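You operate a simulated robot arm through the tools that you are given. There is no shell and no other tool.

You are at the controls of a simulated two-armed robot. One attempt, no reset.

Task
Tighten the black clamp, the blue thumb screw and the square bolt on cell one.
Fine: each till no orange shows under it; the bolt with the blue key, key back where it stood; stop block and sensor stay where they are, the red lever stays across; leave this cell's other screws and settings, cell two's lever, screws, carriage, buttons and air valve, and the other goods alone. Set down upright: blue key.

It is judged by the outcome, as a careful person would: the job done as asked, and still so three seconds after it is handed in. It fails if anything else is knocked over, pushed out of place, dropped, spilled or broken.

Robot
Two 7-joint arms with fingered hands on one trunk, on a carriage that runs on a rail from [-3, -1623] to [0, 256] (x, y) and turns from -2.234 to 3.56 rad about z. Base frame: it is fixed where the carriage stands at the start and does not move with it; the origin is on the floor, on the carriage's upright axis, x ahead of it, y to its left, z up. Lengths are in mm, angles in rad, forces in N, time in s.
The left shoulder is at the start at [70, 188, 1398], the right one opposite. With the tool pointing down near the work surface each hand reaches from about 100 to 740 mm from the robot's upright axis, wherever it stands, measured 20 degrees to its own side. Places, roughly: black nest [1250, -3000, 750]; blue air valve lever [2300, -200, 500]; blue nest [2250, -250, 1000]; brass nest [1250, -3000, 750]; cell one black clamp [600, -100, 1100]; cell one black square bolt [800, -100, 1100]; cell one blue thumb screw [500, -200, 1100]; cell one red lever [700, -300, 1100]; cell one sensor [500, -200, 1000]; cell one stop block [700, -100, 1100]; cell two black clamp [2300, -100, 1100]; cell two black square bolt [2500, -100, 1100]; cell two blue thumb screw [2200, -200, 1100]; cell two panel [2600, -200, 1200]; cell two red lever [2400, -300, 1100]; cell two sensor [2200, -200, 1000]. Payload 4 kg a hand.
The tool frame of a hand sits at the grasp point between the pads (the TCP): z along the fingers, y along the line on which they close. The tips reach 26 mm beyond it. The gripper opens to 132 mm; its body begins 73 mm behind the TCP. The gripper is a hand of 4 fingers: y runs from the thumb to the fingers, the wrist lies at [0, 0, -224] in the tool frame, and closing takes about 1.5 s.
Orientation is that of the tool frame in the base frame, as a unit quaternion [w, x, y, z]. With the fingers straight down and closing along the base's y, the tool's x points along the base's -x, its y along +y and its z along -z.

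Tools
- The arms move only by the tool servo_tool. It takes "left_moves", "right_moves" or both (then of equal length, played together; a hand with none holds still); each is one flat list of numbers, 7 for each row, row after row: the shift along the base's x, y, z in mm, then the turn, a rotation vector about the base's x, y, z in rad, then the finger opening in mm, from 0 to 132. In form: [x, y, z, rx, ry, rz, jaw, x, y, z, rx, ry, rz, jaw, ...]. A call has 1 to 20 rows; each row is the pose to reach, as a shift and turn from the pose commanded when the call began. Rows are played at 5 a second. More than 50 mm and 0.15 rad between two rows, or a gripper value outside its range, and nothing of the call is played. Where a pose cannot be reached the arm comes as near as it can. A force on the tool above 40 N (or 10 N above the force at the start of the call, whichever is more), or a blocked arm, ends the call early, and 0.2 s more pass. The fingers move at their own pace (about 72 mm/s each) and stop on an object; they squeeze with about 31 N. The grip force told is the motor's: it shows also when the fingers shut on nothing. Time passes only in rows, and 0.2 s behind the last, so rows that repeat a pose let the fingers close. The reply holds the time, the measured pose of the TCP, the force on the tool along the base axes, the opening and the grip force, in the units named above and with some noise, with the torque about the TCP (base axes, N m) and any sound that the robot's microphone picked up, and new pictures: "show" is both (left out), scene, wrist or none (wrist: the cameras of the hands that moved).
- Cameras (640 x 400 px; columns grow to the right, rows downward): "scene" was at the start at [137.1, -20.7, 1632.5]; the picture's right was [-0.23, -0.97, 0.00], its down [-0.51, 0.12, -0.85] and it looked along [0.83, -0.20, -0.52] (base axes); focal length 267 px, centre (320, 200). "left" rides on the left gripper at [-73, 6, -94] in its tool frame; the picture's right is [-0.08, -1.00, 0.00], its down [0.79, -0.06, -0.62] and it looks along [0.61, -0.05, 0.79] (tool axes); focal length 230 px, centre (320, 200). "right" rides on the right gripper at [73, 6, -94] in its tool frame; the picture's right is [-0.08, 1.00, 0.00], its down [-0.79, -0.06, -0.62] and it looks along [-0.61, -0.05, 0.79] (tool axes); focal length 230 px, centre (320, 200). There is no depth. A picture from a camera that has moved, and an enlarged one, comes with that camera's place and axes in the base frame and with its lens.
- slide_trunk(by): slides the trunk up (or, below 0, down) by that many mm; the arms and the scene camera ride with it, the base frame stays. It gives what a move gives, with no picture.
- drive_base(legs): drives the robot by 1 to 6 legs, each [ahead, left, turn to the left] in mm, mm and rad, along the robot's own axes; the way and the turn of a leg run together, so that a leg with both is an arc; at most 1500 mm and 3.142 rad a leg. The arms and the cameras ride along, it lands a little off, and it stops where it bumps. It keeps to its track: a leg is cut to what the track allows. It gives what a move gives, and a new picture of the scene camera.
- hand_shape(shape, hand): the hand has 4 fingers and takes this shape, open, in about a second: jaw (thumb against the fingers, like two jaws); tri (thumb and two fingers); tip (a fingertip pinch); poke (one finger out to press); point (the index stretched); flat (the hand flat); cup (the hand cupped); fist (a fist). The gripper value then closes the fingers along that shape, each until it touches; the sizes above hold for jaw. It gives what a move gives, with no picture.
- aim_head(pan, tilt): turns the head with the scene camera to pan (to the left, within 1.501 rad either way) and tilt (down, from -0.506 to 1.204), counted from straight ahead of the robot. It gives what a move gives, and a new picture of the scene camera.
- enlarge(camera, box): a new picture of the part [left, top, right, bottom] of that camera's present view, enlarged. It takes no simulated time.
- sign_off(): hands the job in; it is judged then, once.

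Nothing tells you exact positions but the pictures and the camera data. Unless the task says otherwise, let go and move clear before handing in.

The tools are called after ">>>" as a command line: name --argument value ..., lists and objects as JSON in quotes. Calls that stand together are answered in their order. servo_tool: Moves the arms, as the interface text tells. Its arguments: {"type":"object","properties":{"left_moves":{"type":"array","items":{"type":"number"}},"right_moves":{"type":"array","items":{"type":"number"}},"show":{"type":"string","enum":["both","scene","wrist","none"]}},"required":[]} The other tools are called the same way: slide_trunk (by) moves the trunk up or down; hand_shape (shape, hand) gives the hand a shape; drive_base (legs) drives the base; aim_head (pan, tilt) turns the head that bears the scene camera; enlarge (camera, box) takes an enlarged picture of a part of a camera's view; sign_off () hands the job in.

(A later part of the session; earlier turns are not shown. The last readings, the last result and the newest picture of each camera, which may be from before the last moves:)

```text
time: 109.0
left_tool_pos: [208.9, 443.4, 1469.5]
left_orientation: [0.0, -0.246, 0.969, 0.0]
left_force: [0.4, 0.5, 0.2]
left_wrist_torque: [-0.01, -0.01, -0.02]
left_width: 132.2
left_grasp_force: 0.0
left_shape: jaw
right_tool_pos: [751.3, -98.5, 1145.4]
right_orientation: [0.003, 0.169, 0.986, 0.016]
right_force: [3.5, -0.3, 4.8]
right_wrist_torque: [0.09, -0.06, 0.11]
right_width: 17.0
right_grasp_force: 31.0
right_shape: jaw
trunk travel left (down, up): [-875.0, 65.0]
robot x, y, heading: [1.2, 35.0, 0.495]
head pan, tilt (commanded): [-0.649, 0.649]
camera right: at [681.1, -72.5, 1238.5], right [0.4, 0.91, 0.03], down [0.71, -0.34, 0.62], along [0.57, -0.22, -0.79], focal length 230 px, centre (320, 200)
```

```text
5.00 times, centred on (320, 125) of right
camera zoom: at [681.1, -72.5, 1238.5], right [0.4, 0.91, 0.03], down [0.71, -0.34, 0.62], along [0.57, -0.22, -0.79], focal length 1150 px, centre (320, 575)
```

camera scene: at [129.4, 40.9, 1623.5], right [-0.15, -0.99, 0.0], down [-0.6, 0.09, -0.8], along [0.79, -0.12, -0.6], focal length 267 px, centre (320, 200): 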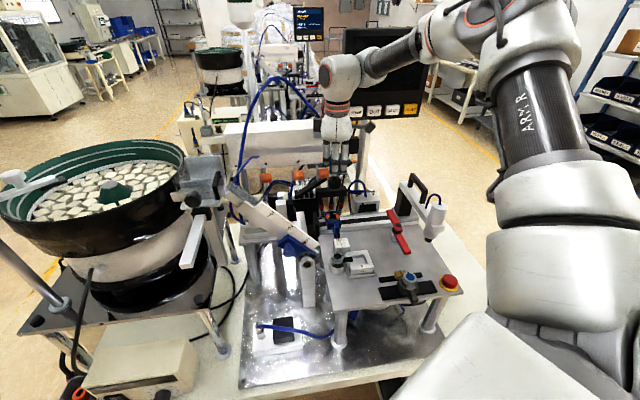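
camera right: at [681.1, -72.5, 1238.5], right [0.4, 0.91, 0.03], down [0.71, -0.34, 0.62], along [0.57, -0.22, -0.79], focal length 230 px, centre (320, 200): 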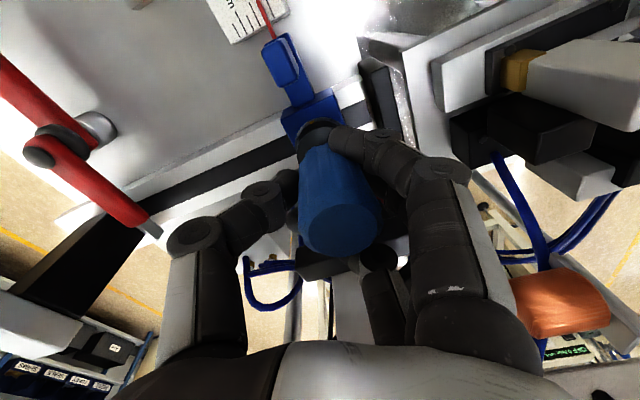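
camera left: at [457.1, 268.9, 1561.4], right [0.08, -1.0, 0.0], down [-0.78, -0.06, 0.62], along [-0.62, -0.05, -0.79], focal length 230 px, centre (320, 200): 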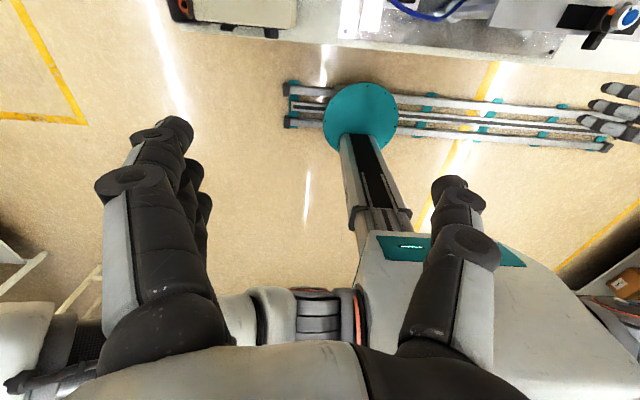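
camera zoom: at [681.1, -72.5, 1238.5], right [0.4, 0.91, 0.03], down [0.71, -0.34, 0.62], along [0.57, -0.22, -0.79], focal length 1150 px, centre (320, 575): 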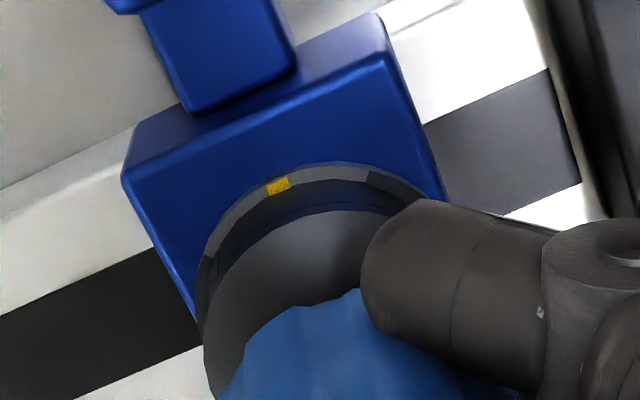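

No orange visible now, but there was no clear stop yet. I'll turn up to 0.2 rad more to feel the end stop.

>>> servo_tool --right_moves '[-0.22, 0.09, 0, 0, 0, -0.05, 15, -0.45, 0.18, 0, 0, 0, -0.1, 15, -0.66, 0.3, 0, 0, 0, -0.15, 15, -0.88, 0.41, 0, 0, 0, -0.2, 15, -0.88, 0.41, 0, 0, 0, -0.2, 15]' --show "wrist"

>>> enlarge --camera "scene" --box '[325, 190, 365, 225]'

>>> enlarge --camera "right" --box '[280, 85, 360, 165]'

```text
time: 110.2
left_tool_pos: [209.7, 443.4, 1469.1]
left_orientation: [0.0, -0.246, 0.969, 0.0]
left_force: [0.4, 0.6, 0.3]
left_wrist_torque: [0.0, 0.03, -0.01]
left_width: 131.8
left_grasp_force: 0.1
left_shape: jaw
right_tool_pos: [750.0, -98.5, 1144.1]
right_orientation: [0.006, 0.266, 0.964, 0.015]
right_force: [0.2, 0.2, 1.3]
right_wrist_torque: [0.04, -0.02, 0.51]
right_width: 16.8
right_grasp_force: 31.0
right_shape: jaw
trunk travel left (down, up): [-875.0, 65.0]
robot x, y, heading: [-0.9, 32.6, 0.495]
head pan, tilt (commanded): [-0.649, 0.649]
camera right: at [686.7, -59.1, 1238.4], right [0.58, 0.82, 0.03], down [0.63, -0.47, 0.61], along [0.52, -0.33, -0.79], focal length 230 px, centre (320, 200)
```

right: 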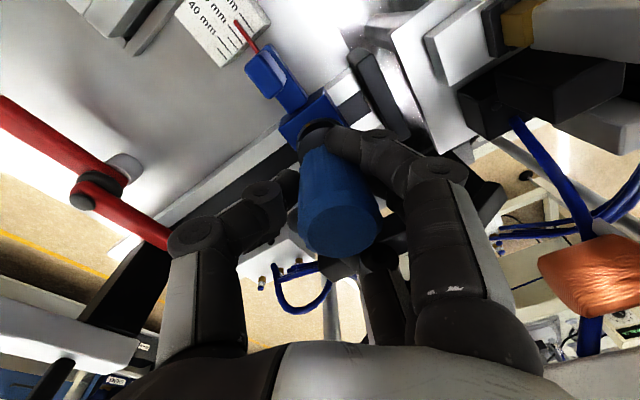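

```text
11.43 times, centred on (345, 208) of scene
camera zoom: at [129.4, 41.1, 1623.5], right [-0.15, -0.99, 0.0], down [-0.6, 0.09, -0.8], along [0.79, -0.12, -0.6], focal length 3055 px, centre (34, 114)
```

zoom: 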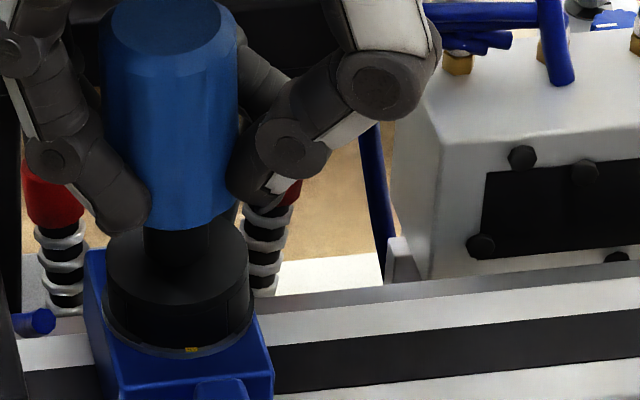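

```text
5.00 times, centred on (320, 125) of right
camera zoom: at [686.7, -59.1, 1238.4], right [0.58, 0.82, 0.03], down [0.63, -0.47, 0.61], along [0.52, -0.33, -0.79], focal length 1150 px, centre (320, 575)
```

zoom: 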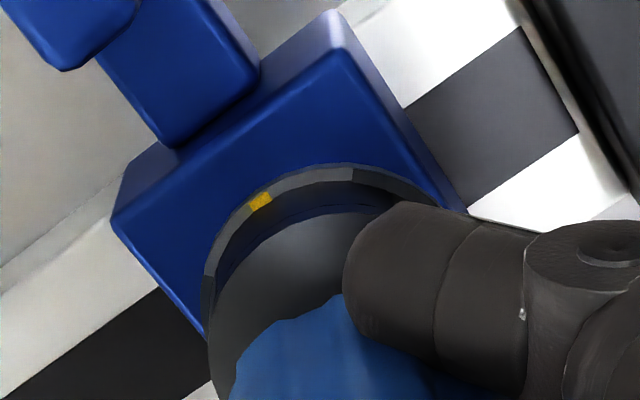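

Torque reached 0.51 N·m: the bolt is tight. I'll ease the twist back slightly and lift the key straight up off the bolt.

>>> servo_tool --right_moves '[0.2, -0.1, 0, 0, 0, 0.04, 15, 0.3, -0.15, 0, 0, 0, 0.07, 15, 0.3, -0.15, 3, 0, 0, 0.07, 15, 0.3, -0.15, 8, 0, 0, 0.07, 15, 0.3, -0.15, 15, 0, 0, 0.07, 15, 0.3, -0.15, 25, 0, 0, 0.07, 15, 0.3, -0.15, 40, 0, 0, 0.07, 15, 0.3, -0.15, 70, 0, 0, 0.07, 15, 0.3, -0.15, 70, 0, 0, 0.07, 15]' --show "wrist"

>>> enlarge --camera "scene" --box '[320, 180, 370, 230]'

>>> enlarge --camera "right" --box '[280, 60, 360, 140]'

```text
time: 112.2
left_tool_pos: [210.0, 443.1, 1468.7]
left_orientation: [0.0, -0.246, 0.969, 0.0]
left_force: [-0.3, 0.6, 0.1]
left_wrist_torque: [-0.02, 0.03, -0.02]
left_width: 131.6
left_grasp_force: 0.1
left_shape: jaw
right_tool_pos: [751.2, -98.8, 1213.9]
right_orientation: [0.004, 0.232, 0.973, 0.016]
right_force: [-0.2, -0.5, -1.6]
right_wrist_torque: [-0.01, 0.01, -0.01]
right_width: 15.8
right_grasp_force: 31.0
right_shape: jaw
trunk travel left (down, up): [-875.0, 65.0]
robot x, y, heading: [-2.7, 32.3, 0.498]
head pan, tilt (commanded): [-0.649, 0.649]
camera right: at [684.9, -63.6, 1308.8], right [0.52, 0.85, 0.03], down [0.66, -0.43, 0.61], along [0.54, -0.3, -0.79], focal length 230 px, centre (320, 200)
```

right: 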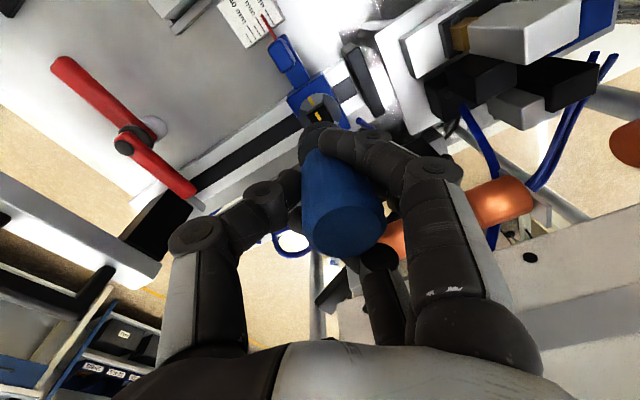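

```text
8.00 times, centred on (345, 205) of scene
camera zoom: at [130.2, 41.2, 1623.4], right [-0.15, -0.99, 0.0], down [-0.6, 0.09, -0.8], along [0.79, -0.12, -0.6], focal length 2138 px, centre (120, 160)
```

zoom: 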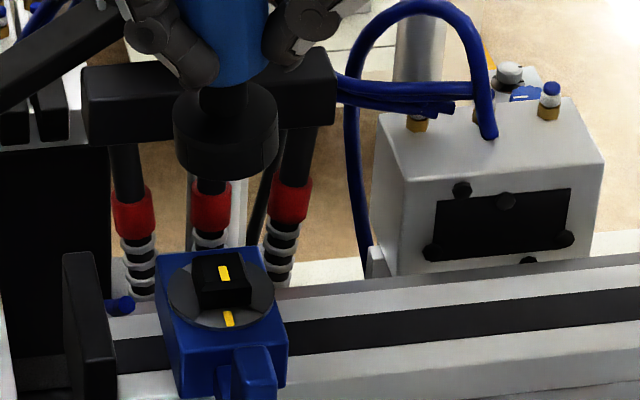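

```text
5.00 times, centred on (320, 100) of right
camera zoom: at [684.9, -63.6, 1308.8], right [0.52, 0.85, 0.03], down [0.66, -0.43, 0.61], along [0.54, -0.3, -0.79], focal length 1150 px, centre (320, 700)
```

zoom: 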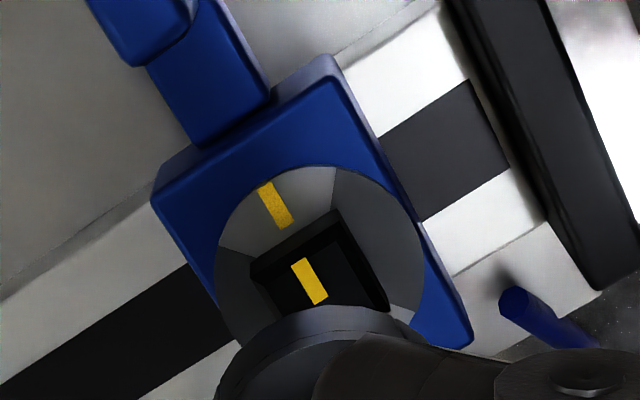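

The bolt's yellow mark now lines up with the disc's yellow line and no orange shows. I'll check how the key sits in the hand before carrying it back.

>>> enlarge --camera "right" --box '[240, 100, 432, 270]'

>>> enlarge --camera "scene" --box '[310, 140, 390, 210]'

```text
2.35 times, centred on (336, 185) of right
camera zoom: at [684.9, -63.6, 1308.8], right [0.52, 0.85, 0.03], down [0.66, -0.43, 0.61], along [0.54, -0.3, -0.79], focal length 541 px, centre (282, 235)
```

zoom: 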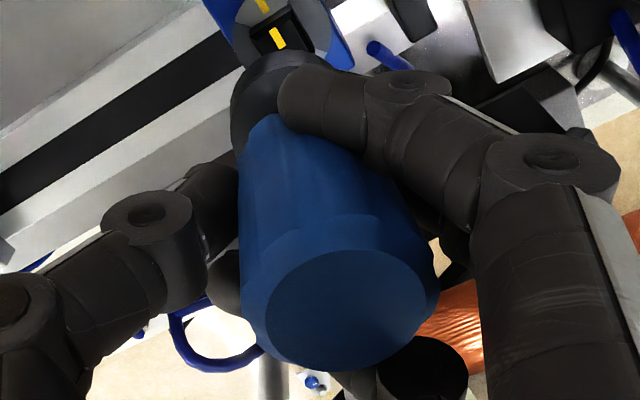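

```text
5.71 times, centred on (350, 175) of scene
camera zoom: at [130.2, 41.2, 1623.4], right [-0.15, -0.99, 0.0], down [-0.6, 0.09, -0.8], along [0.79, -0.12, -0.6], focal length 1527 px, centre (149, 343)
```

zoom: 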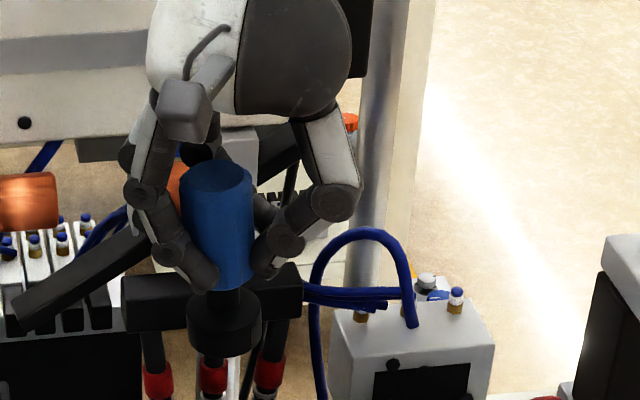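

The key leans 2–3° but is secure. I'll raise and retract the hand, yawing back for the return drive.

>>> servo_tool --right_moves '[0, 0, 45, 0, 0, 0, 15, 0, 0, 90, 0, 0, 0, 15, 0, 0, 135, 0, 0, 0, 15, 0, 0, 170, 0, 0, 0, 15, -35, -2, 170, 0, 0, 0.14, 15, -70, -5, 170, 0, 0, 0.28, 15, -105, -7, 170, 0, 0, 0.42, 15, -140, -10, 170, 0, 0, 0.56, 15, -175, -12, 170, 0, 0, 0.7, 15, -210, -15, 170, 0, 0, 0.84, 15, -245, -17, 170, 0, 0, 0.98, 15, -281, -20, 170, 0, 0, 1.12, 15, -281, -20, 170, 0, 0, 1.26, 15, -281, -20, 170, 0, 0, 1.4, 15, -281, -20, 170, 0, 0, 1.54, 15, -281, -20, 170, 0, 0, 1.68, 15, -281, -20, 170, 0, 0, 1.82, 15, -281, -20, 170, 0, 0, 1.96, 15, -281, -20, 170, 0, 0, 2.1, 15, -281, -20, 170, 0, 0, 2.24, 15]' --show "both"

```text
time: 116.4
left_tool_pos: [209.0, 443.2, 1468.1]
left_orientation: [0.0, -0.246, 0.969, 0.0]
left_force: [-0.4, 0.2, -0.8]
left_wrist_torque: [0.0, 0.01, 0.01]
left_width: 131.8
left_grasp_force: 0.0
left_shape: jaw
right_tool_pos: [469.5, -118.2, 1384.8]
right_orientation: [0.012, 0.775, -0.632, -0.011]
right_force: [0.5, 0.1, -1.2]
right_wrist_torque: [0.01, -0.03, 0.01]
right_width: 15.8
right_grasp_force: 30.7
right_shape: jaw
trunk travel left (down, up): [-875.0, 65.0]
robot x, y, heading: [1.9, 32.0, 0.495]
head pan, tilt (commanded): [-0.649, 0.649]
camera scene: at [130.4, 41.1, 1623.4], right [-0.15, -0.99, 0.0], down [-0.6, 0.09, -0.8], along [0.79, -0.12, -0.61], focal length 267 px, centre (320, 200)
camera right: at [480.9, -190.9, 1478.4], right [-0.99, -0.13, 0.03], down [-0.08, 0.78, 0.62], along [-0.1, 0.61, -0.79], focal length 230 px, centre (320, 200)
```

scene: 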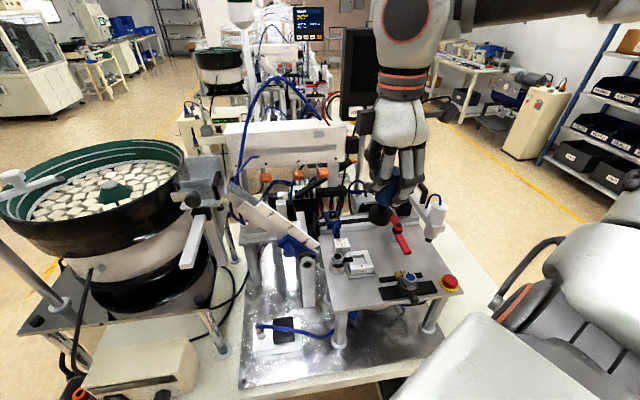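
right: 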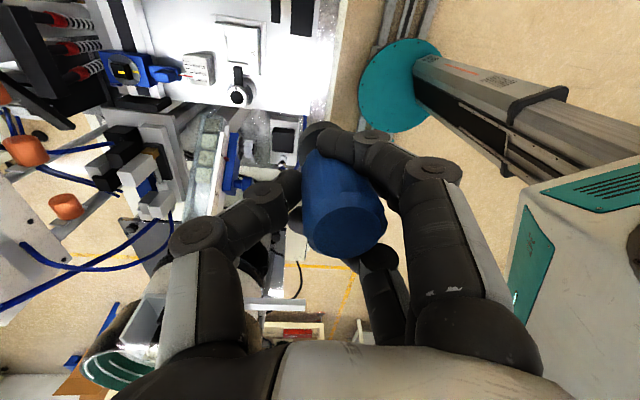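

Let me use this clear view to check the three fastenings, the stop block's pointer and the nest.

>>> enlarge --camera "scene" --box '[310, 195, 400, 270]'

>>> enlarge --camera "scene" --box '[370, 255, 470, 310]'

```text
5.33 times, centred on (355, 232) of scene
camera zoom: at [130.4, 41.1, 1623.4], right [-0.15, -0.99, 0.0], down [-0.6, 0.09, -0.8], along [0.79, -0.12, -0.61], focal length 1426 px, centre (133, 27)
```

zoom: 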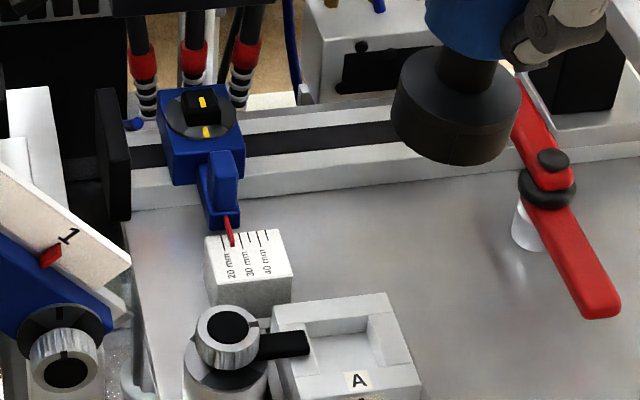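

```text
6.40 times, centred on (420, 282) of scene
camera zoom: at [130.4, 41.1, 1623.4], right [-0.15, -0.99, 0.0], down [-0.6, 0.09, -0.8], along [0.79, -0.12, -0.61], focal length 1711 px, centre (-320, -328)
```

zoom: 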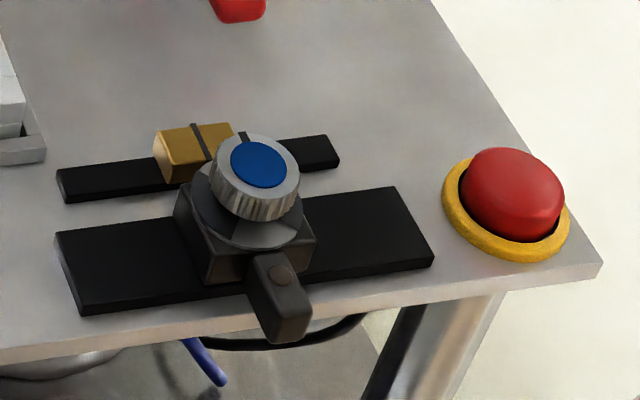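

All three show no orange, and the block, nest and lever look undisturbed. I'll drive back to the key's place.

>>> drive_base --legs '[[0, 0, -0.5], [0, -240, 0]]'

>>> aim_head --pan -0.35 --tilt 0.75

```text
time: 119.6
left_tool_pos: [380.3, 58.6, 1467.8]
left_orientation: [0.0, 0.001, 1.0, -0.001]
left_force: [0.0, 0.1, 0.7]
left_wrist_torque: [-0.03, -0.02, 0.0]
left_width: 131.8
left_grasp_force: 0.1
left_shape: jaw
right_tool_pos: [340.5, -559.9, 1385.5]
right_orientation: [-0.011, -0.594, 0.804, 0.013]
right_force: [-1.0, 0.3, -1.4]
right_wrist_torque: [-0.04, 0.02, -0.01]
right_width: 15.6
right_grasp_force: 31.2
right_shape: jaw
trunk travel left (down, up): [-875.0, 65.0]
robot x, y, heading: [1.4, -205.8, -0.004]
head pan, tilt (commanded): [-0.649, 0.649]
camera scene: at [118.5, -256.0, 1623.7], right [-0.61, -0.79, 0.0], down [-0.48, 0.37, -0.8], along [0.63, -0.49, -0.6], focal length 267 px, centre (320, 200)
```

scene: 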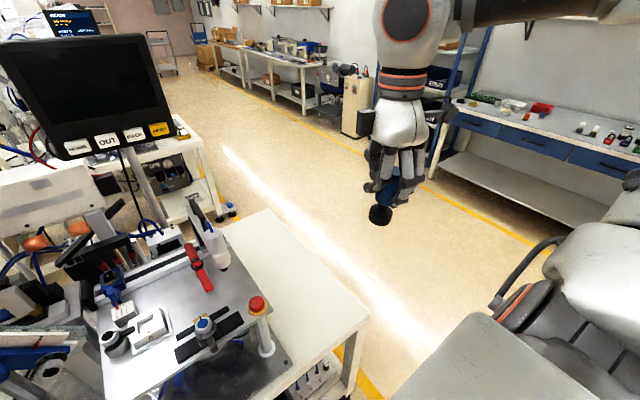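

```text
time: 120.4
left_tool_pos: [381.1, 52.1, 1470.5]
left_orientation: [0.0, 0.002, 1.0, 0.001]
left_force: [-0.1, 0.4, -0.7]
left_wrist_torque: [0.03, 0.01, -0.02]
left_width: 131.8
left_grasp_force: 0.0
left_shape: jaw
right_tool_pos: [340.0, -564.5, 1385.2]
right_orientation: [-0.009, -0.594, 0.804, 0.014]
right_force: [0.5, 0.3, -1.8]
right_wrist_torque: [0.0, -0.01, 0.01]
right_width: 15.5
right_grasp_force: 31.0
right_shape: jaw
trunk travel left (down, up): [-875.0, 65.0]
robot x, y, heading: [-2.5, -204.8, -0.007]
head pan, tilt (commanded): [-0.351, 0.75]
camera scene: at [127.1, -238.3, 1614.9], right [-0.35, -0.94, 0.0], down [-0.64, 0.24, -0.73], along [0.69, -0.25, -0.68], focal length 267 px, centre (320, 200)
```

scene: 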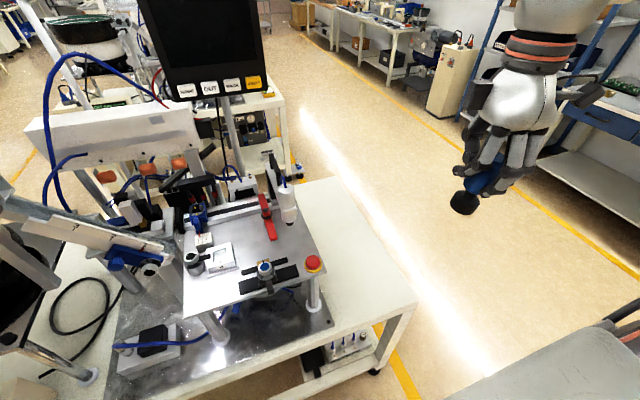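

I'm at the key's place again. I'll bring the key above its spot at [509,-460], yaw 1.57, with a bit more tilt so it hangs vertical.

>>> servo_tool --right_moves '[30, 17, -16, 0, 0.005, 0.05, 15, 60, 35, -32, 0, 0.01, 0.1, 15, 90, 52, -48, 0, 0.015, 0.15, 15, 120, 70, -64, 0, 0.02, 0.2, 15, 150, 87, -80, 0, 0.025, 0.25, 15, 178, 104.5, -95, 0, 0.03, 0.3, 15, 178, 104.5, -95, 0, 0.03, 0.3, 15]' --show "none"

>>> slide_trunk --by -250

>>> enlarge --camera "scene" --box '[300, 140, 420, 260]'

>>> enlarge --camera "right" --box '[240, 60, 432, 270]'

```text
time: 122.0
left_tool_pos: [379.7, 55.4, 1469.5]
left_orientation: [0.001, 0.001, 1.0, -0.001]
left_force: [0.0, -0.2, -1.1]
left_wrist_torque: [0.0, 0.0, 0.02]
left_width: 132.0
left_grasp_force: 0.0
left_shape: jaw
right_tool_pos: [516.7, -458.6, 1288.4]
right_orientation: [0.024, 0.707, -0.706, -0.021]
right_force: [-1.1, 0.5, -1.7]
right_wrist_torque: [-0.02, 0.01, 0.0]
right_width: 15.6
right_grasp_force: 31.4
right_shape: jaw
trunk travel left (down, up): [-875.0, 65.0]
robot x, y, heading: [1.3, -206.9, -0.011]
head pan, tilt (commanded): [-0.351, 0.75]
```

```text
time: 124.6
left_tool_pos: [380.1, 52.7, 1218.2]
left_orientation: [0.0, 0.002, 1.0, -0.001]
left_force: [-0.9, 0.5, 0.2]
left_wrist_torque: [0.01, -0.02, 0.0]
left_width: 131.8
left_grasp_force: 0.0
left_shape: jaw
right_tool_pos: [518.0, -458.9, 1040.2]
right_orientation: [0.024, 0.707, -0.706, -0.022]
right_force: [0.4, -0.9, -1.1]
right_wrist_torque: [-0.01, -0.01, -0.01]
right_width: 15.6
right_grasp_force: 31.0
right_shape: jaw
trunk travel left (down, up): [-625.0, 315.0]
robot x, y, heading: [3.1, -204.0, -0.007]
head pan, tilt (commanded): [-0.351, 0.75]
```

```text
3.33 times, centred on (360, 200) of scene
camera zoom: at [127.1, -237.0, 1364.9], right [-0.35, -0.94, 0.0], down [-0.64, 0.24, -0.73], along [0.69, -0.25, -0.68], focal length 891 px, centre (187, 200)
```

zoom: 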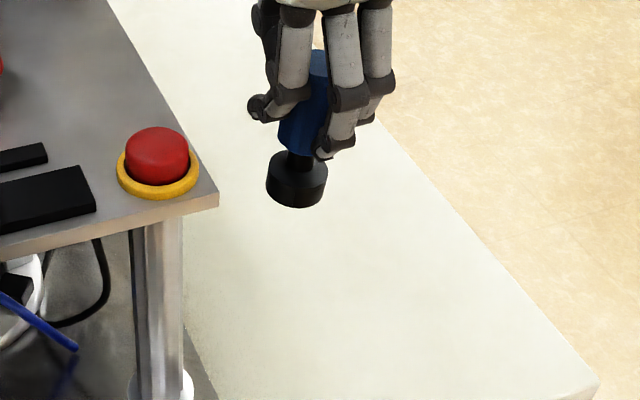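

```text
1.90 times, centred on (336, 165) of right
camera zoom: at [517.0, -531.8, 1133.6], right [-1.0, 0.08, 0.06], down [0.1, 0.79, 0.61], along [0.0, 0.61, -0.79], focal length 438 px, centre (290, 267)
```

zoom: 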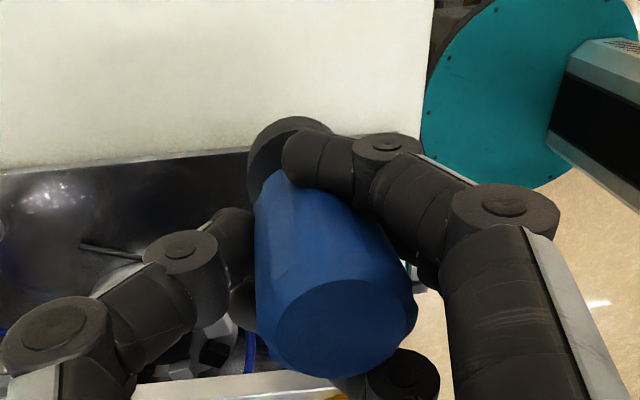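

The key hangs over its spot. I'll lower it to about 18 mm above the table and compare with the original picture of its place.

>>> servo_tool --right_moves '[0, 0, -45, 0, 0, 0, 15, 0, 0, -90, 0, 0, 0, 15, 0, 0, -130, 0, 0, 0, 15, 0, 0, -160, 0, 0, 0, 15, 0, 0, -160, 0, 0, 0, 15]' --show "none"

>>> enlarge --camera "scene" --box '[310, 190, 400, 260]'

>>> enlarge --camera "right" --box '[240, 60, 432, 270]'

```text
time: 125.8
left_tool_pos: [379.2, 55.3, 1219.8]
left_orientation: [0.0, 0.001, 1.0, -0.001]
left_force: [-0.1, 0.3, -0.5]
left_wrist_torque: [-0.04, -0.03, 0.02]
left_width: 131.7
left_grasp_force: 0.0
left_shape: jaw
right_tool_pos: [518.5, -458.0, 880.5]
right_orientation: [-0.023, -0.707, 0.707, 0.02]
right_force: [-0.1, -0.6, -0.2]
right_wrist_torque: [0.02, -0.01, 0.01]
right_width: 15.6
right_grasp_force: 31.3
right_shape: jaw
trunk travel left (down, up): [-625.0, 315.0]
robot x, y, heading: [1.9, -203.0, -0.005]
head pan, tilt (commanded): [-0.351, 0.75]
```

```text
5.71 times, centred on (355, 225) of scene
camera zoom: at [126.5, -236.7, 1365.0], right [-0.35, -0.94, 0.0], down [-0.64, 0.24, -0.73], along [0.69, -0.25, -0.68], focal length 1527 px, centre (120, 57)
```

zoom: 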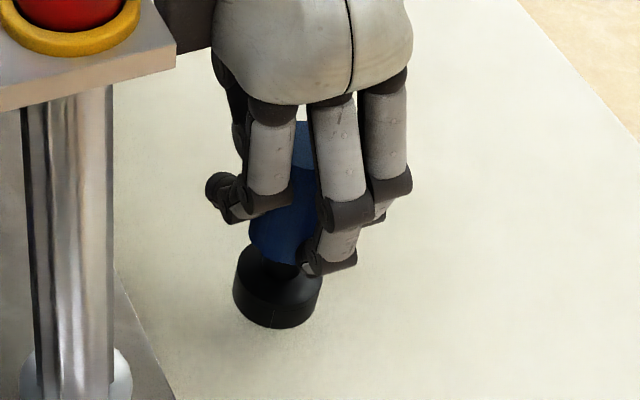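

```text
1.90 times, centred on (336, 165) of right
camera zoom: at [517.3, -531.2, 974.0], right [-1.0, 0.08, 0.06], down [0.1, 0.79, 0.61], along [0.0, 0.61, -0.79], focal length 438 px, centre (290, 267)
```

zoom: 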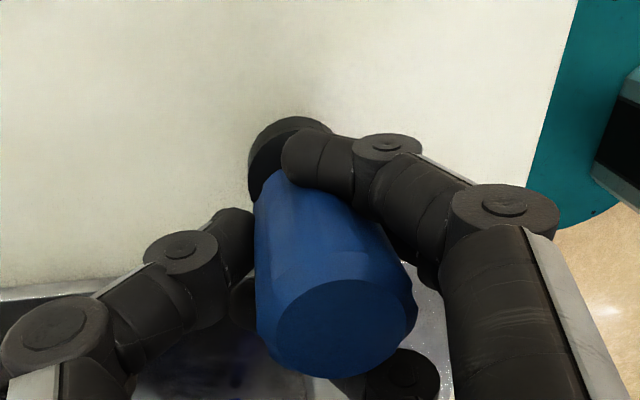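

The landing point would be about 5 mm off in y because the key tipped slightly in the hand. I'll tilt the hand −0.05 about x and shift a little, then check again.

>>> servo_tool --right_moves '[-0.5, -0.8, 0, -0.025, 0, 0, 15, -1, -1.7, 0, -0.05, 0, 0, 15, -1, -1.7, -8, -0.05, 0, 0, 15, -1, -1.7, -8, -0.05, 0, 0, 15]' --show "none"

>>> enlarge --camera "scene" --box '[310, 190, 400, 260]'

>>> enlarge --camera "right" --box '[240, 60, 432, 270]'

```text
time: 126.8
left_tool_pos: [381.0, 54.1, 1219.4]
left_orientation: [0.0, 0.002, 1.0, -0.001]
left_force: [-1.0, -0.4, 0.5]
left_wrist_torque: [0.01, -0.02, -0.01]
left_width: 132.1
left_grasp_force: 0.0
left_shape: jaw
right_tool_pos: [517.9, -460.3, 871.6]
right_orientation: [0.042, 0.707, -0.706, -0.003]
right_force: [0.4, 0.7, -1.8]
right_wrist_torque: [0.0, 0.01, -0.01]
right_width: 15.5
right_grasp_force: 31.3
right_shape: jaw
trunk travel left (down, up): [-625.0, 315.0]
robot x, y, heading: [-1.2, -205.4, -0.004]
head pan, tilt (commanded): [-0.351, 0.75]
```

```text
5.71 times, centred on (355, 225) of scene
camera zoom: at [126.9, -236.9, 1364.9], right [-0.35, -0.94, 0.0], down [-0.64, 0.24, -0.73], along [0.69, -0.25, -0.68], focal length 1527 px, centre (120, 57)
```

zoom: 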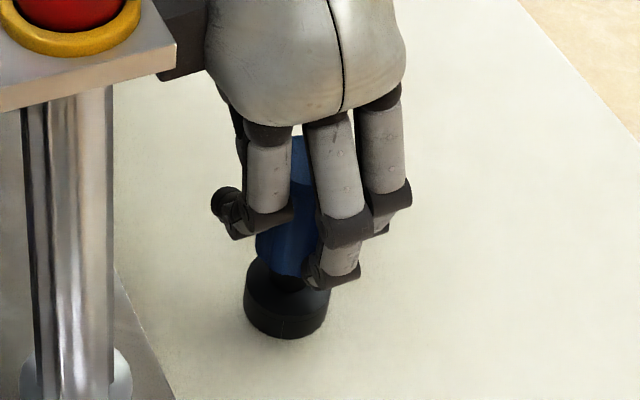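

```text
1.90 times, centred on (336, 165) of right
camera zoom: at [516.0, -528.2, 969.5], right [-1.0, 0.08, 0.06], down [0.1, 0.82, 0.57], along [0.0, 0.57, -0.82], focal length 438 px, centre (290, 267)
```

zoom: 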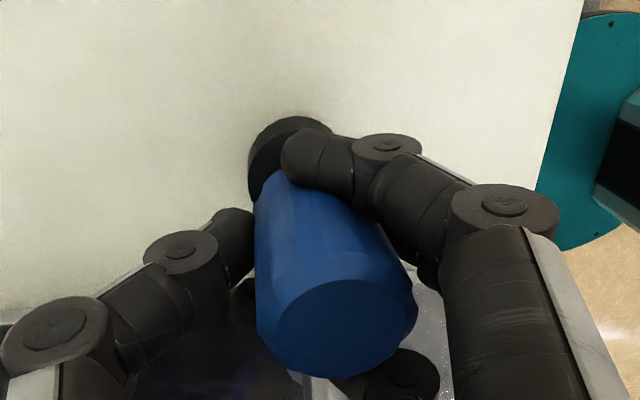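

Now only about 2 mm off. I'll shift (−1.5, −1.3) and lower gently until I feel the table.

>>> servo_tool --right_moves '[-1.5, -1.3, -3, 0, 0, 0, 15, -1.5, -1.3, -6, 0, 0, 0, 15, -1.5, -1.3, -8, 0, 0, 0, 15, -1.5, -1.3, -9, 0, 0, 0, 15, -1.5, -1.3, -9, 0, 0, 0, 15]' --show "none"

>>> enlarge --camera "scene" --box '[310, 190, 400, 260]'

```text
time: 128.0
left_tool_pos: [380.6, 54.1, 1218.5]
left_orientation: [0.0, 0.002, 1.0, -0.002]
left_force: [-0.2, 0.3, 0.6]
left_wrist_torque: [0.0, -0.01, 0.02]
left_width: 131.8
left_grasp_force: 0.1
left_shape: jaw
right_tool_pos: [515.5, -460.3, 862.3]
right_orientation: [-0.04, -0.706, 0.707, 0.004]
right_force: [-0.8, -1.3, -1.9]
right_wrist_torque: [0.02, 0.01, 0.01]
right_width: 15.6
right_grasp_force: 30.8
right_shape: jaw
trunk travel left (down, up): [-625.0, 315.0]
robot x, y, heading: [0.5, -206.2, -0.007]
head pan, tilt (commanded): [-0.351, 0.75]
```

```text
5.71 times, centred on (355, 225) of scene
camera zoom: at [127.2, -237.0, 1364.9], right [-0.35, -0.94, 0.0], down [-0.64, 0.24, -0.73], along [0.69, -0.25, -0.68], focal length 1527 px, centre (120, 57)
```

zoom: 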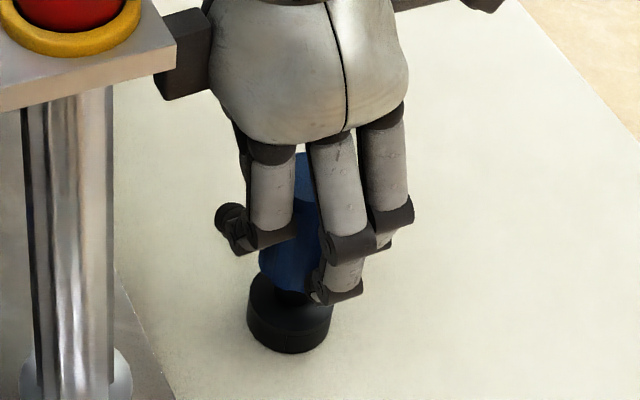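

Nearly down and on target. I'll lower up to 3 mm more in 1 mm steps to touch the table.

>>> servo_tool --right_moves '[0, 0, -1, 0, 0, 0, 15, 0, 0, -1.5, 0, 0, 0, 15, 0, 0, -1.5, 0, 0, 0, 15]' --show "none"

```text
time: 128.8
left_tool_pos: [380.1, 55.0, 1219.3]
left_orientation: [0.0, 0.002, 1.0, -0.001]
left_force: [0.6, -0.7, 0.0]
left_wrist_torque: [0.0, 0.03, 0.0]
left_width: 131.7
left_grasp_force: 0.1
left_shape: jaw
right_tool_pos: [515.8, -461.5, 861.4]
right_orientation: [0.041, 0.707, -0.706, -0.004]
right_force: [-0.2, 0.0, 1.4]
right_wrist_torque: [-0.02, 0.04, 0.04]
right_width: 15.5
right_grasp_force: 30.9
right_shape: jaw
trunk travel left (down, up): [-625.0, 315.0]
robot x, y, heading: [-2.3, -209.1, -0.002]
head pan, tilt (commanded): [-0.351, 0.75]
```

The table now carries the key. I'll press 0.7 mm more and open the fingers.

>>> servo_tool --right_moves '[0, 0, -0.7, 0, 0, 0, 15, 0, 0, -0.7, 0, 0, 0, 20, 0, 0, -0.7, 0, 0, 0, 28, 0, 0, -0.7, 0, 0, 0, 38, 0, 0, -0.7, 0, 0, 0, 50, 0, 0, -0.7, 0, 0, 0, 64, 0, 0, -0.7, 0, 0, 0, 70, 0, 0, -0.7, 0, 0, 0, 70]' --show "wrist"

>>> enlarge --camera "scene" --box '[310, 190, 400, 260]'

>>> enlarge --camera "right" --box '[240, 60, 432, 270]'

```text
time: 130.6
left_tool_pos: [379.6, 53.8, 1217.8]
left_orientation: [0.0, 0.002, 1.0, 0.0]
left_force: [-0.4, 0.4, 0.0]
left_wrist_torque: [-0.02, 0.02, 0.02]
left_width: 131.9
left_grasp_force: 0.1
left_shape: jaw
right_tool_pos: [516.2, -461.8, 860.1]
right_orientation: [0.041, 0.707, -0.706, -0.002]
right_force: [-0.1, 0.1, -1.5]
right_wrist_torque: [-0.01, -0.07, -0.02]
right_width: 68.6
right_grasp_force: 0.1
right_shape: jaw
trunk travel left (down, up): [-625.0, 315.0]
robot x, y, heading: [3.8, -203.3, -0.01]
head pan, tilt (commanded): [-0.351, 0.75]
camera right: at [514.4, -529.9, 957.5], right [-1.0, 0.08, 0.06], down [0.1, 0.82, 0.57], along [0.0, 0.57, -0.82], focal length 230 px, centre (320, 200)
```

right: 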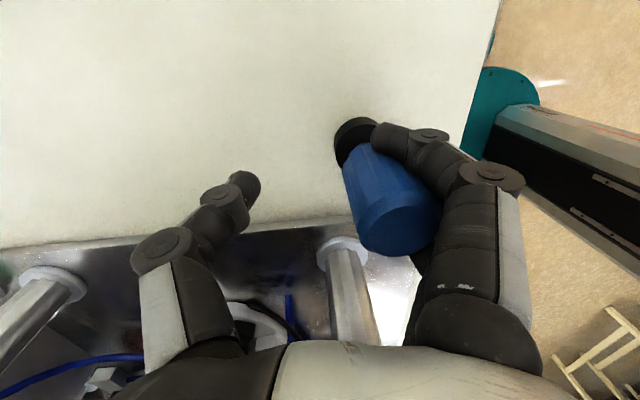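

```text
5.71 times, centred on (355, 225) of scene
camera zoom: at [127.2, -237.0, 1364.9], right [-0.35, -0.94, 0.0], down [-0.64, 0.24, -0.73], along [0.69, -0.25, -0.68], focal length 1527 px, centre (120, 57)
```

zoom: 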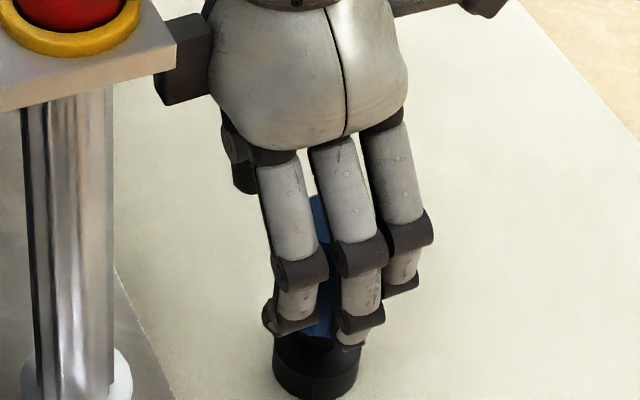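

```text
1.90 times, centred on (336, 165) of right
camera zoom: at [514.4, -529.9, 957.5], right [-1.0, 0.08, 0.06], down [0.1, 0.82, 0.57], along [0.0, 0.57, -0.82], focal length 438 px, centre (290, 267)
```

zoom: 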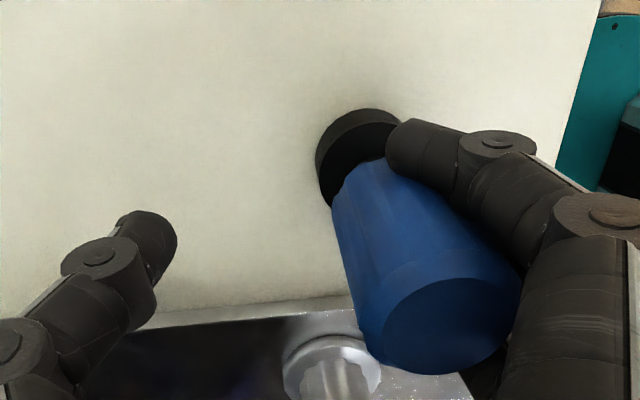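

The key got wedged between the outer fingers and was dragged about 28 mm toward me as they opened, though it still stands upright. I'll close the hand again gently to bring it back rather than risk tipping it, then look.

>>> enlarge --camera "right" --box '[310, 100, 450, 270]'

>>> enlarge --camera "scene" --box '[330, 215, 400, 265]'

```text
2.35 times, centred on (380, 185) of right
camera zoom: at [514.4, -529.9, 957.5], right [-1.0, 0.08, 0.06], down [0.1, 0.82, 0.57], along [0.0, 0.57, -0.82], focal length 541 px, centre (179, 235)
```

zoom: 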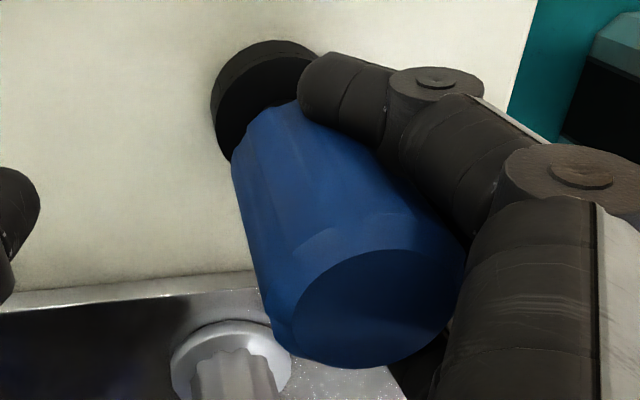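

```text
8.00 times, centred on (365, 240) of scene
camera zoom: at [127.2, -237.0, 1364.9], right [-0.35, -0.94, 0.0], down [-0.64, 0.24, -0.73], along [0.69, -0.25, -0.68], focal length 2138 px, centre (-40, -120)
```

zoom: 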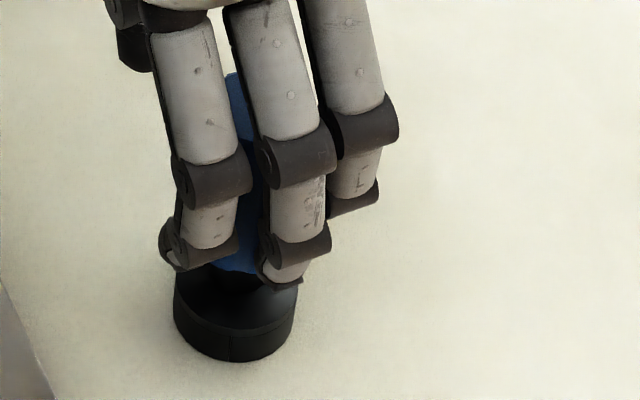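

The fingers now look mostly uncurled beside the key. I'll back the hand away by 6 mm in −x and see whether the key stays put.

>>> servo_tool --right_moves '[-2, 0, 0, 0, 0, 0, 70, -4, 0, 0, 0, 0, 0, 70, -6, 0, 0, 0, 0, 0, 70, -6, 0, 0, 0, 0, 0, 70]' --show "none"

>>> enlarge --camera "right" --box '[310, 100, 450, 270]'

>>> enlarge --camera "scene" --box '[330, 215, 400, 265]'

```text
time: 131.6
left_tool_pos: [380.5, 54.9, 1218.7]
left_orientation: [0.0, 0.002, 1.0, -0.001]
left_force: [0.8, -0.5, 0.4]
left_wrist_torque: [-0.02, 0.01, -0.01]
left_width: 131.8
left_grasp_force: 0.0
left_shape: jaw
right_tool_pos: [510.1, -462.3, 860.7]
right_orientation: [-0.041, -0.706, 0.707, 0.003]
right_force: [0.3, 0.5, -2.1]
right_wrist_torque: [-0.01, -0.08, 0.01]
right_width: 68.4
right_grasp_force: 0.0
right_shape: jaw
trunk travel left (down, up): [-625.0, 315.0]
robot x, y, heading: [-0.6, -209.5, -0.004]
head pan, tilt (commanded): [-0.351, 0.75]
```

```text
2.35 times, centred on (380, 185) of right
camera zoom: at [508.6, -529.9, 957.8], right [-1.0, 0.08, 0.06], down [0.1, 0.82, 0.57], along [0.0, 0.57, -0.82], focal length 541 px, centre (179, 235)
```

zoom: 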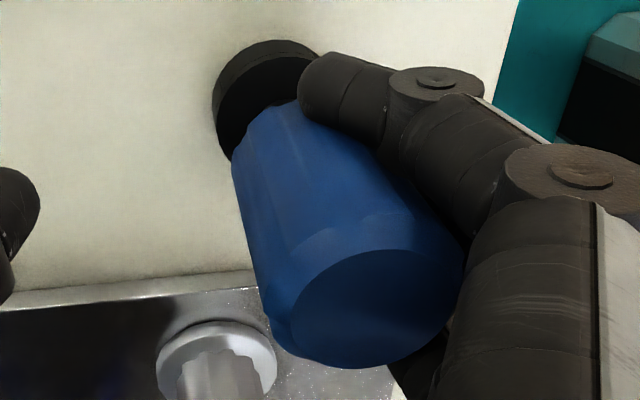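

```text
8.00 times, centred on (365, 240) of scene
camera zoom: at [127.2, -237.0, 1364.9], right [-0.35, -0.94, 0.0], down [-0.64, 0.24, -0.73], along [0.69, -0.25, -0.68], focal length 2138 px, centre (-40, -120)
```

zoom: 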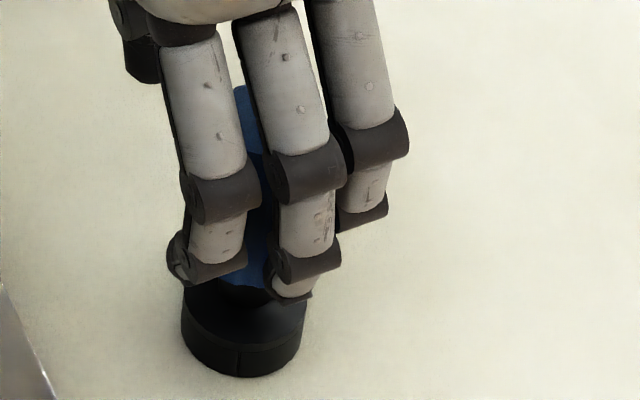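

The key stays wedged in the fingers and follows the hand. I'll raise 4 mm and close again to recentre it in the grip.

>>> servo_tool --right_moves '[0, 0, 4, 0, 0, 0, 70, 0, 0, 4, 0, 0, 0, 60, 0, 0, 4, 0, 0, 0, 48, 0, 0, 4, 0, 0, 0, 36, 0, 0, 4, 0, 0, 0, 25, 0, 0, 4, 0, 0, 0, 16, 0, 0, 4, 0, 0, 0, 15, 0, 0, 4, 0, 0, 0, 15]' --show "wrist"

>>> enlarge --camera "right" --box '[240, 60, 432, 270]'

>>> enlarge --camera "scene" --box '[310, 190, 400, 260]'

```text
time: 133.4
left_tool_pos: [381.1, 53.7, 1219.8]
left_orientation: [0.0, 0.001, 1.0, 0.0]
left_force: [-0.7, -0.8, 0.3]
left_wrist_torque: [-0.03, 0.01, 0.03]
left_width: 132.1
left_grasp_force: 0.1
left_shape: jaw
right_tool_pos: [510.4, -461.2, 864.1]
right_orientation: [-0.04, -0.706, 0.707, 0.003]
right_force: [0.3, -0.1, -2.0]
right_wrist_torque: [0.01, 0.01, 0.02]
right_width: 16.3
right_grasp_force: 30.5
right_shape: jaw
trunk travel left (down, up): [-625.0, 315.0]
robot x, y, heading: [-0.6, -207.5, -0.005]
head pan, tilt (commanded): [-0.351, 0.75]
camera right: at [508.7, -529.8, 961.8], right [-1.0, 0.08, 0.06], down [0.1, 0.82, 0.57], along [0.0, 0.57, -0.82], focal length 230 px, centre (320, 200)
```

right: 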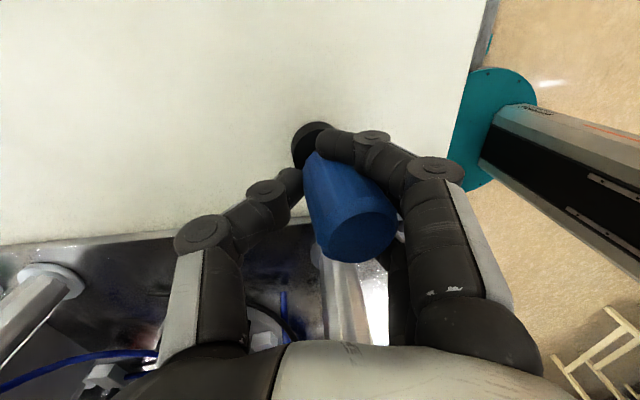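

```text
1.90 times, centred on (336, 165) of right
camera zoom: at [508.7, -529.8, 961.8], right [-1.0, 0.08, 0.06], down [0.1, 0.82, 0.57], along [0.0, 0.57, -0.82], focal length 438 px, centre (290, 267)
```

zoom: 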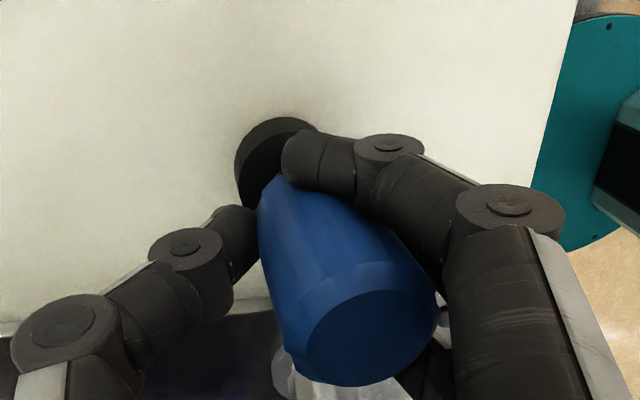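

```text
5.71 times, centred on (355, 225) of scene
camera zoom: at [127.2, -237.0, 1364.9], right [-0.35, -0.94, 0.0], down [-0.64, 0.24, -0.73], along [0.69, -0.25, -0.68], focal length 1527 px, centre (120, 57)
```

zoom: 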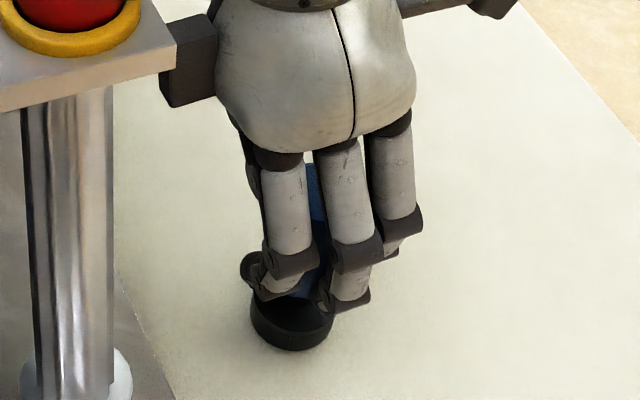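

The key now leans about 7° in the grip. I'll raise 8 mm, tilt the hand 0.12 rad to make the key vertical and shift so its base is over its spot.

>>> servo_tool --right_moves '[3, 0, 4, 0, 0.03, 0, 15, 6, 0, 8, 0, 0.06, 0, 15, 9, 0, 8, 0, 0.09, 0, 15, 11.4, 0, 8, 0, 0.12, 0, 15, 11.4, 0, 8, 0, 0.12, 0, 15]' --show "wrist"

>>> enlarge --camera "right" --box '[240, 60, 432, 270]'

>>> enlarge --camera "scene" --box '[310, 190, 400, 260]'

```text
time: 134.6
left_tool_pos: [381.0, 54.0, 1218.2]
left_orientation: [0.0, 0.002, 1.0, -0.001]
left_force: [0.1, 0.3, -0.2]
left_wrist_torque: [0.02, -0.01, -0.03]
left_width: 131.9
left_grasp_force: 0.1
left_shape: jaw
right_tool_pos: [519.9, -461.7, 871.9]
right_orientation: [0.084, 0.706, -0.702, -0.045]
right_force: [-0.1, 0.1, -1.4]
right_wrist_torque: [0.02, -0.01, -0.03]
right_width: 16.1
right_grasp_force: 31.2
right_shape: jaw
trunk travel left (down, up): [-625.0, 315.0]
robot x, y, heading: [-1.4, -209.4, -0.006]
head pan, tilt (commanded): [-0.351, 0.75]
camera right: at [531.7, -530.1, 969.3], right [-0.98, 0.08, 0.18], down [0.17, 0.82, 0.55], along [-0.1, 0.57, -0.81], focal length 230 px, centre (320, 200)
```

right: 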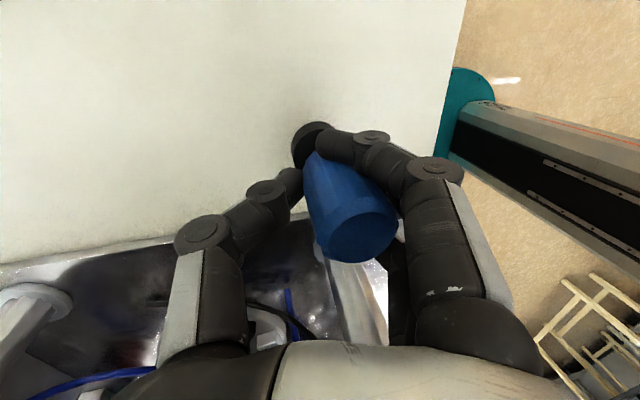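

```text
1.90 times, centred on (336, 165) of right
camera zoom: at [531.7, -530.1, 969.3], right [-0.98, 0.08, 0.18], down [0.17, 0.82, 0.55], along [-0.1, 0.57, -0.81], focal length 438 px, centre (290, 267)
```

zoom: 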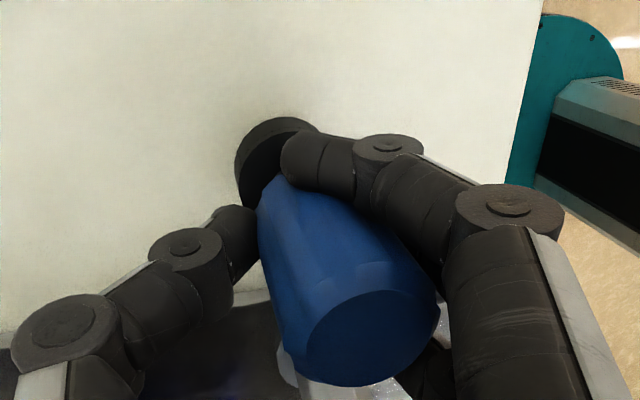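

```text
5.71 times, centred on (355, 225) of scene
camera zoom: at [127.0, -236.9, 1364.9], right [-0.35, -0.94, 0.0], down [-0.64, 0.24, -0.73], along [0.69, -0.25, -0.68], focal length 1527 px, centre (120, 57)
```

zoom: 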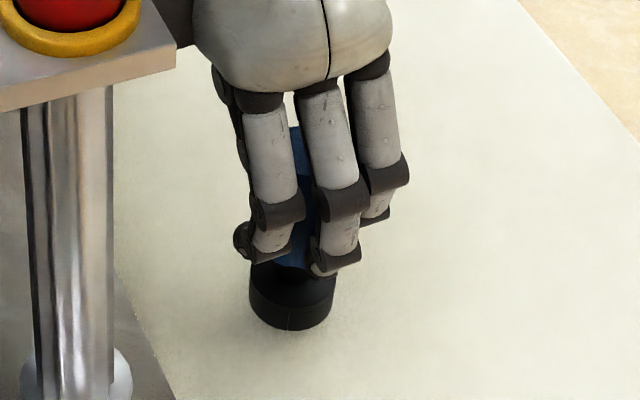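

The key looks vertical. I'll lower it in small steps until it touches the table.

>>> servo_tool --right_moves '[-1, 0, -4, 0, 0, 0, 15, -2, 0, -7, 0, 0, 0, 15, -2, 0, -9, 0, 0, 0, 15, -2, 0, -11, 0, 0, 0, 15, -2, 0, -11, 0, 0, 0, 15]' --show "none"

>>> enlarge --camera "scene" --box '[310, 190, 400, 260]'

```text
time: 135.8
left_tool_pos: [380.7, 54.2, 1219.6]
left_orientation: [0.0, 0.002, 1.0, 0.0]
left_force: [-0.8, 0.0, 0.6]
left_wrist_torque: [0.0, 0.03, 0.0]
left_width: 131.9
left_grasp_force: 0.0
left_shape: jaw
right_tool_pos: [519.4, -461.5, 861.2]
right_orientation: [0.083, 0.705, -0.703, -0.047]
right_force: [0.3, -0.6, -1.4]
right_wrist_torque: [0.05, -0.01, 0.03]
right_width: 16.4
right_grasp_force: 31.1
right_shape: jaw
trunk travel left (down, up): [-625.0, 315.0]
robot x, y, heading: [-2.5, -208.2, -0.006]
head pan, tilt (commanded): [-0.351, 0.75]
```

```text
5.71 times, centred on (355, 225) of scene
camera zoom: at [127.2, -237.0, 1364.9], right [-0.35, -0.94, 0.0], down [-0.64, 0.24, -0.73], along [0.69, -0.25, -0.68], focal length 1527 px, centre (120, 57)
```

zoom: 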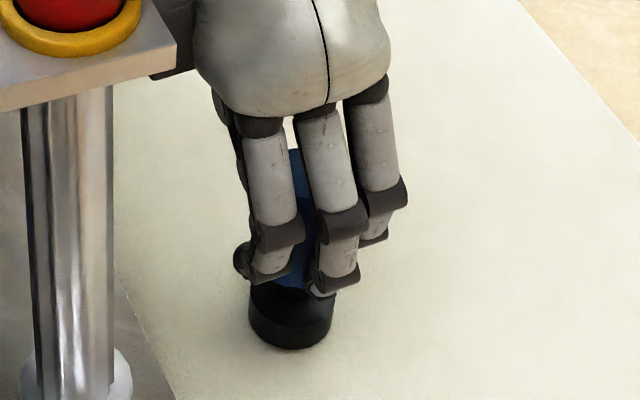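

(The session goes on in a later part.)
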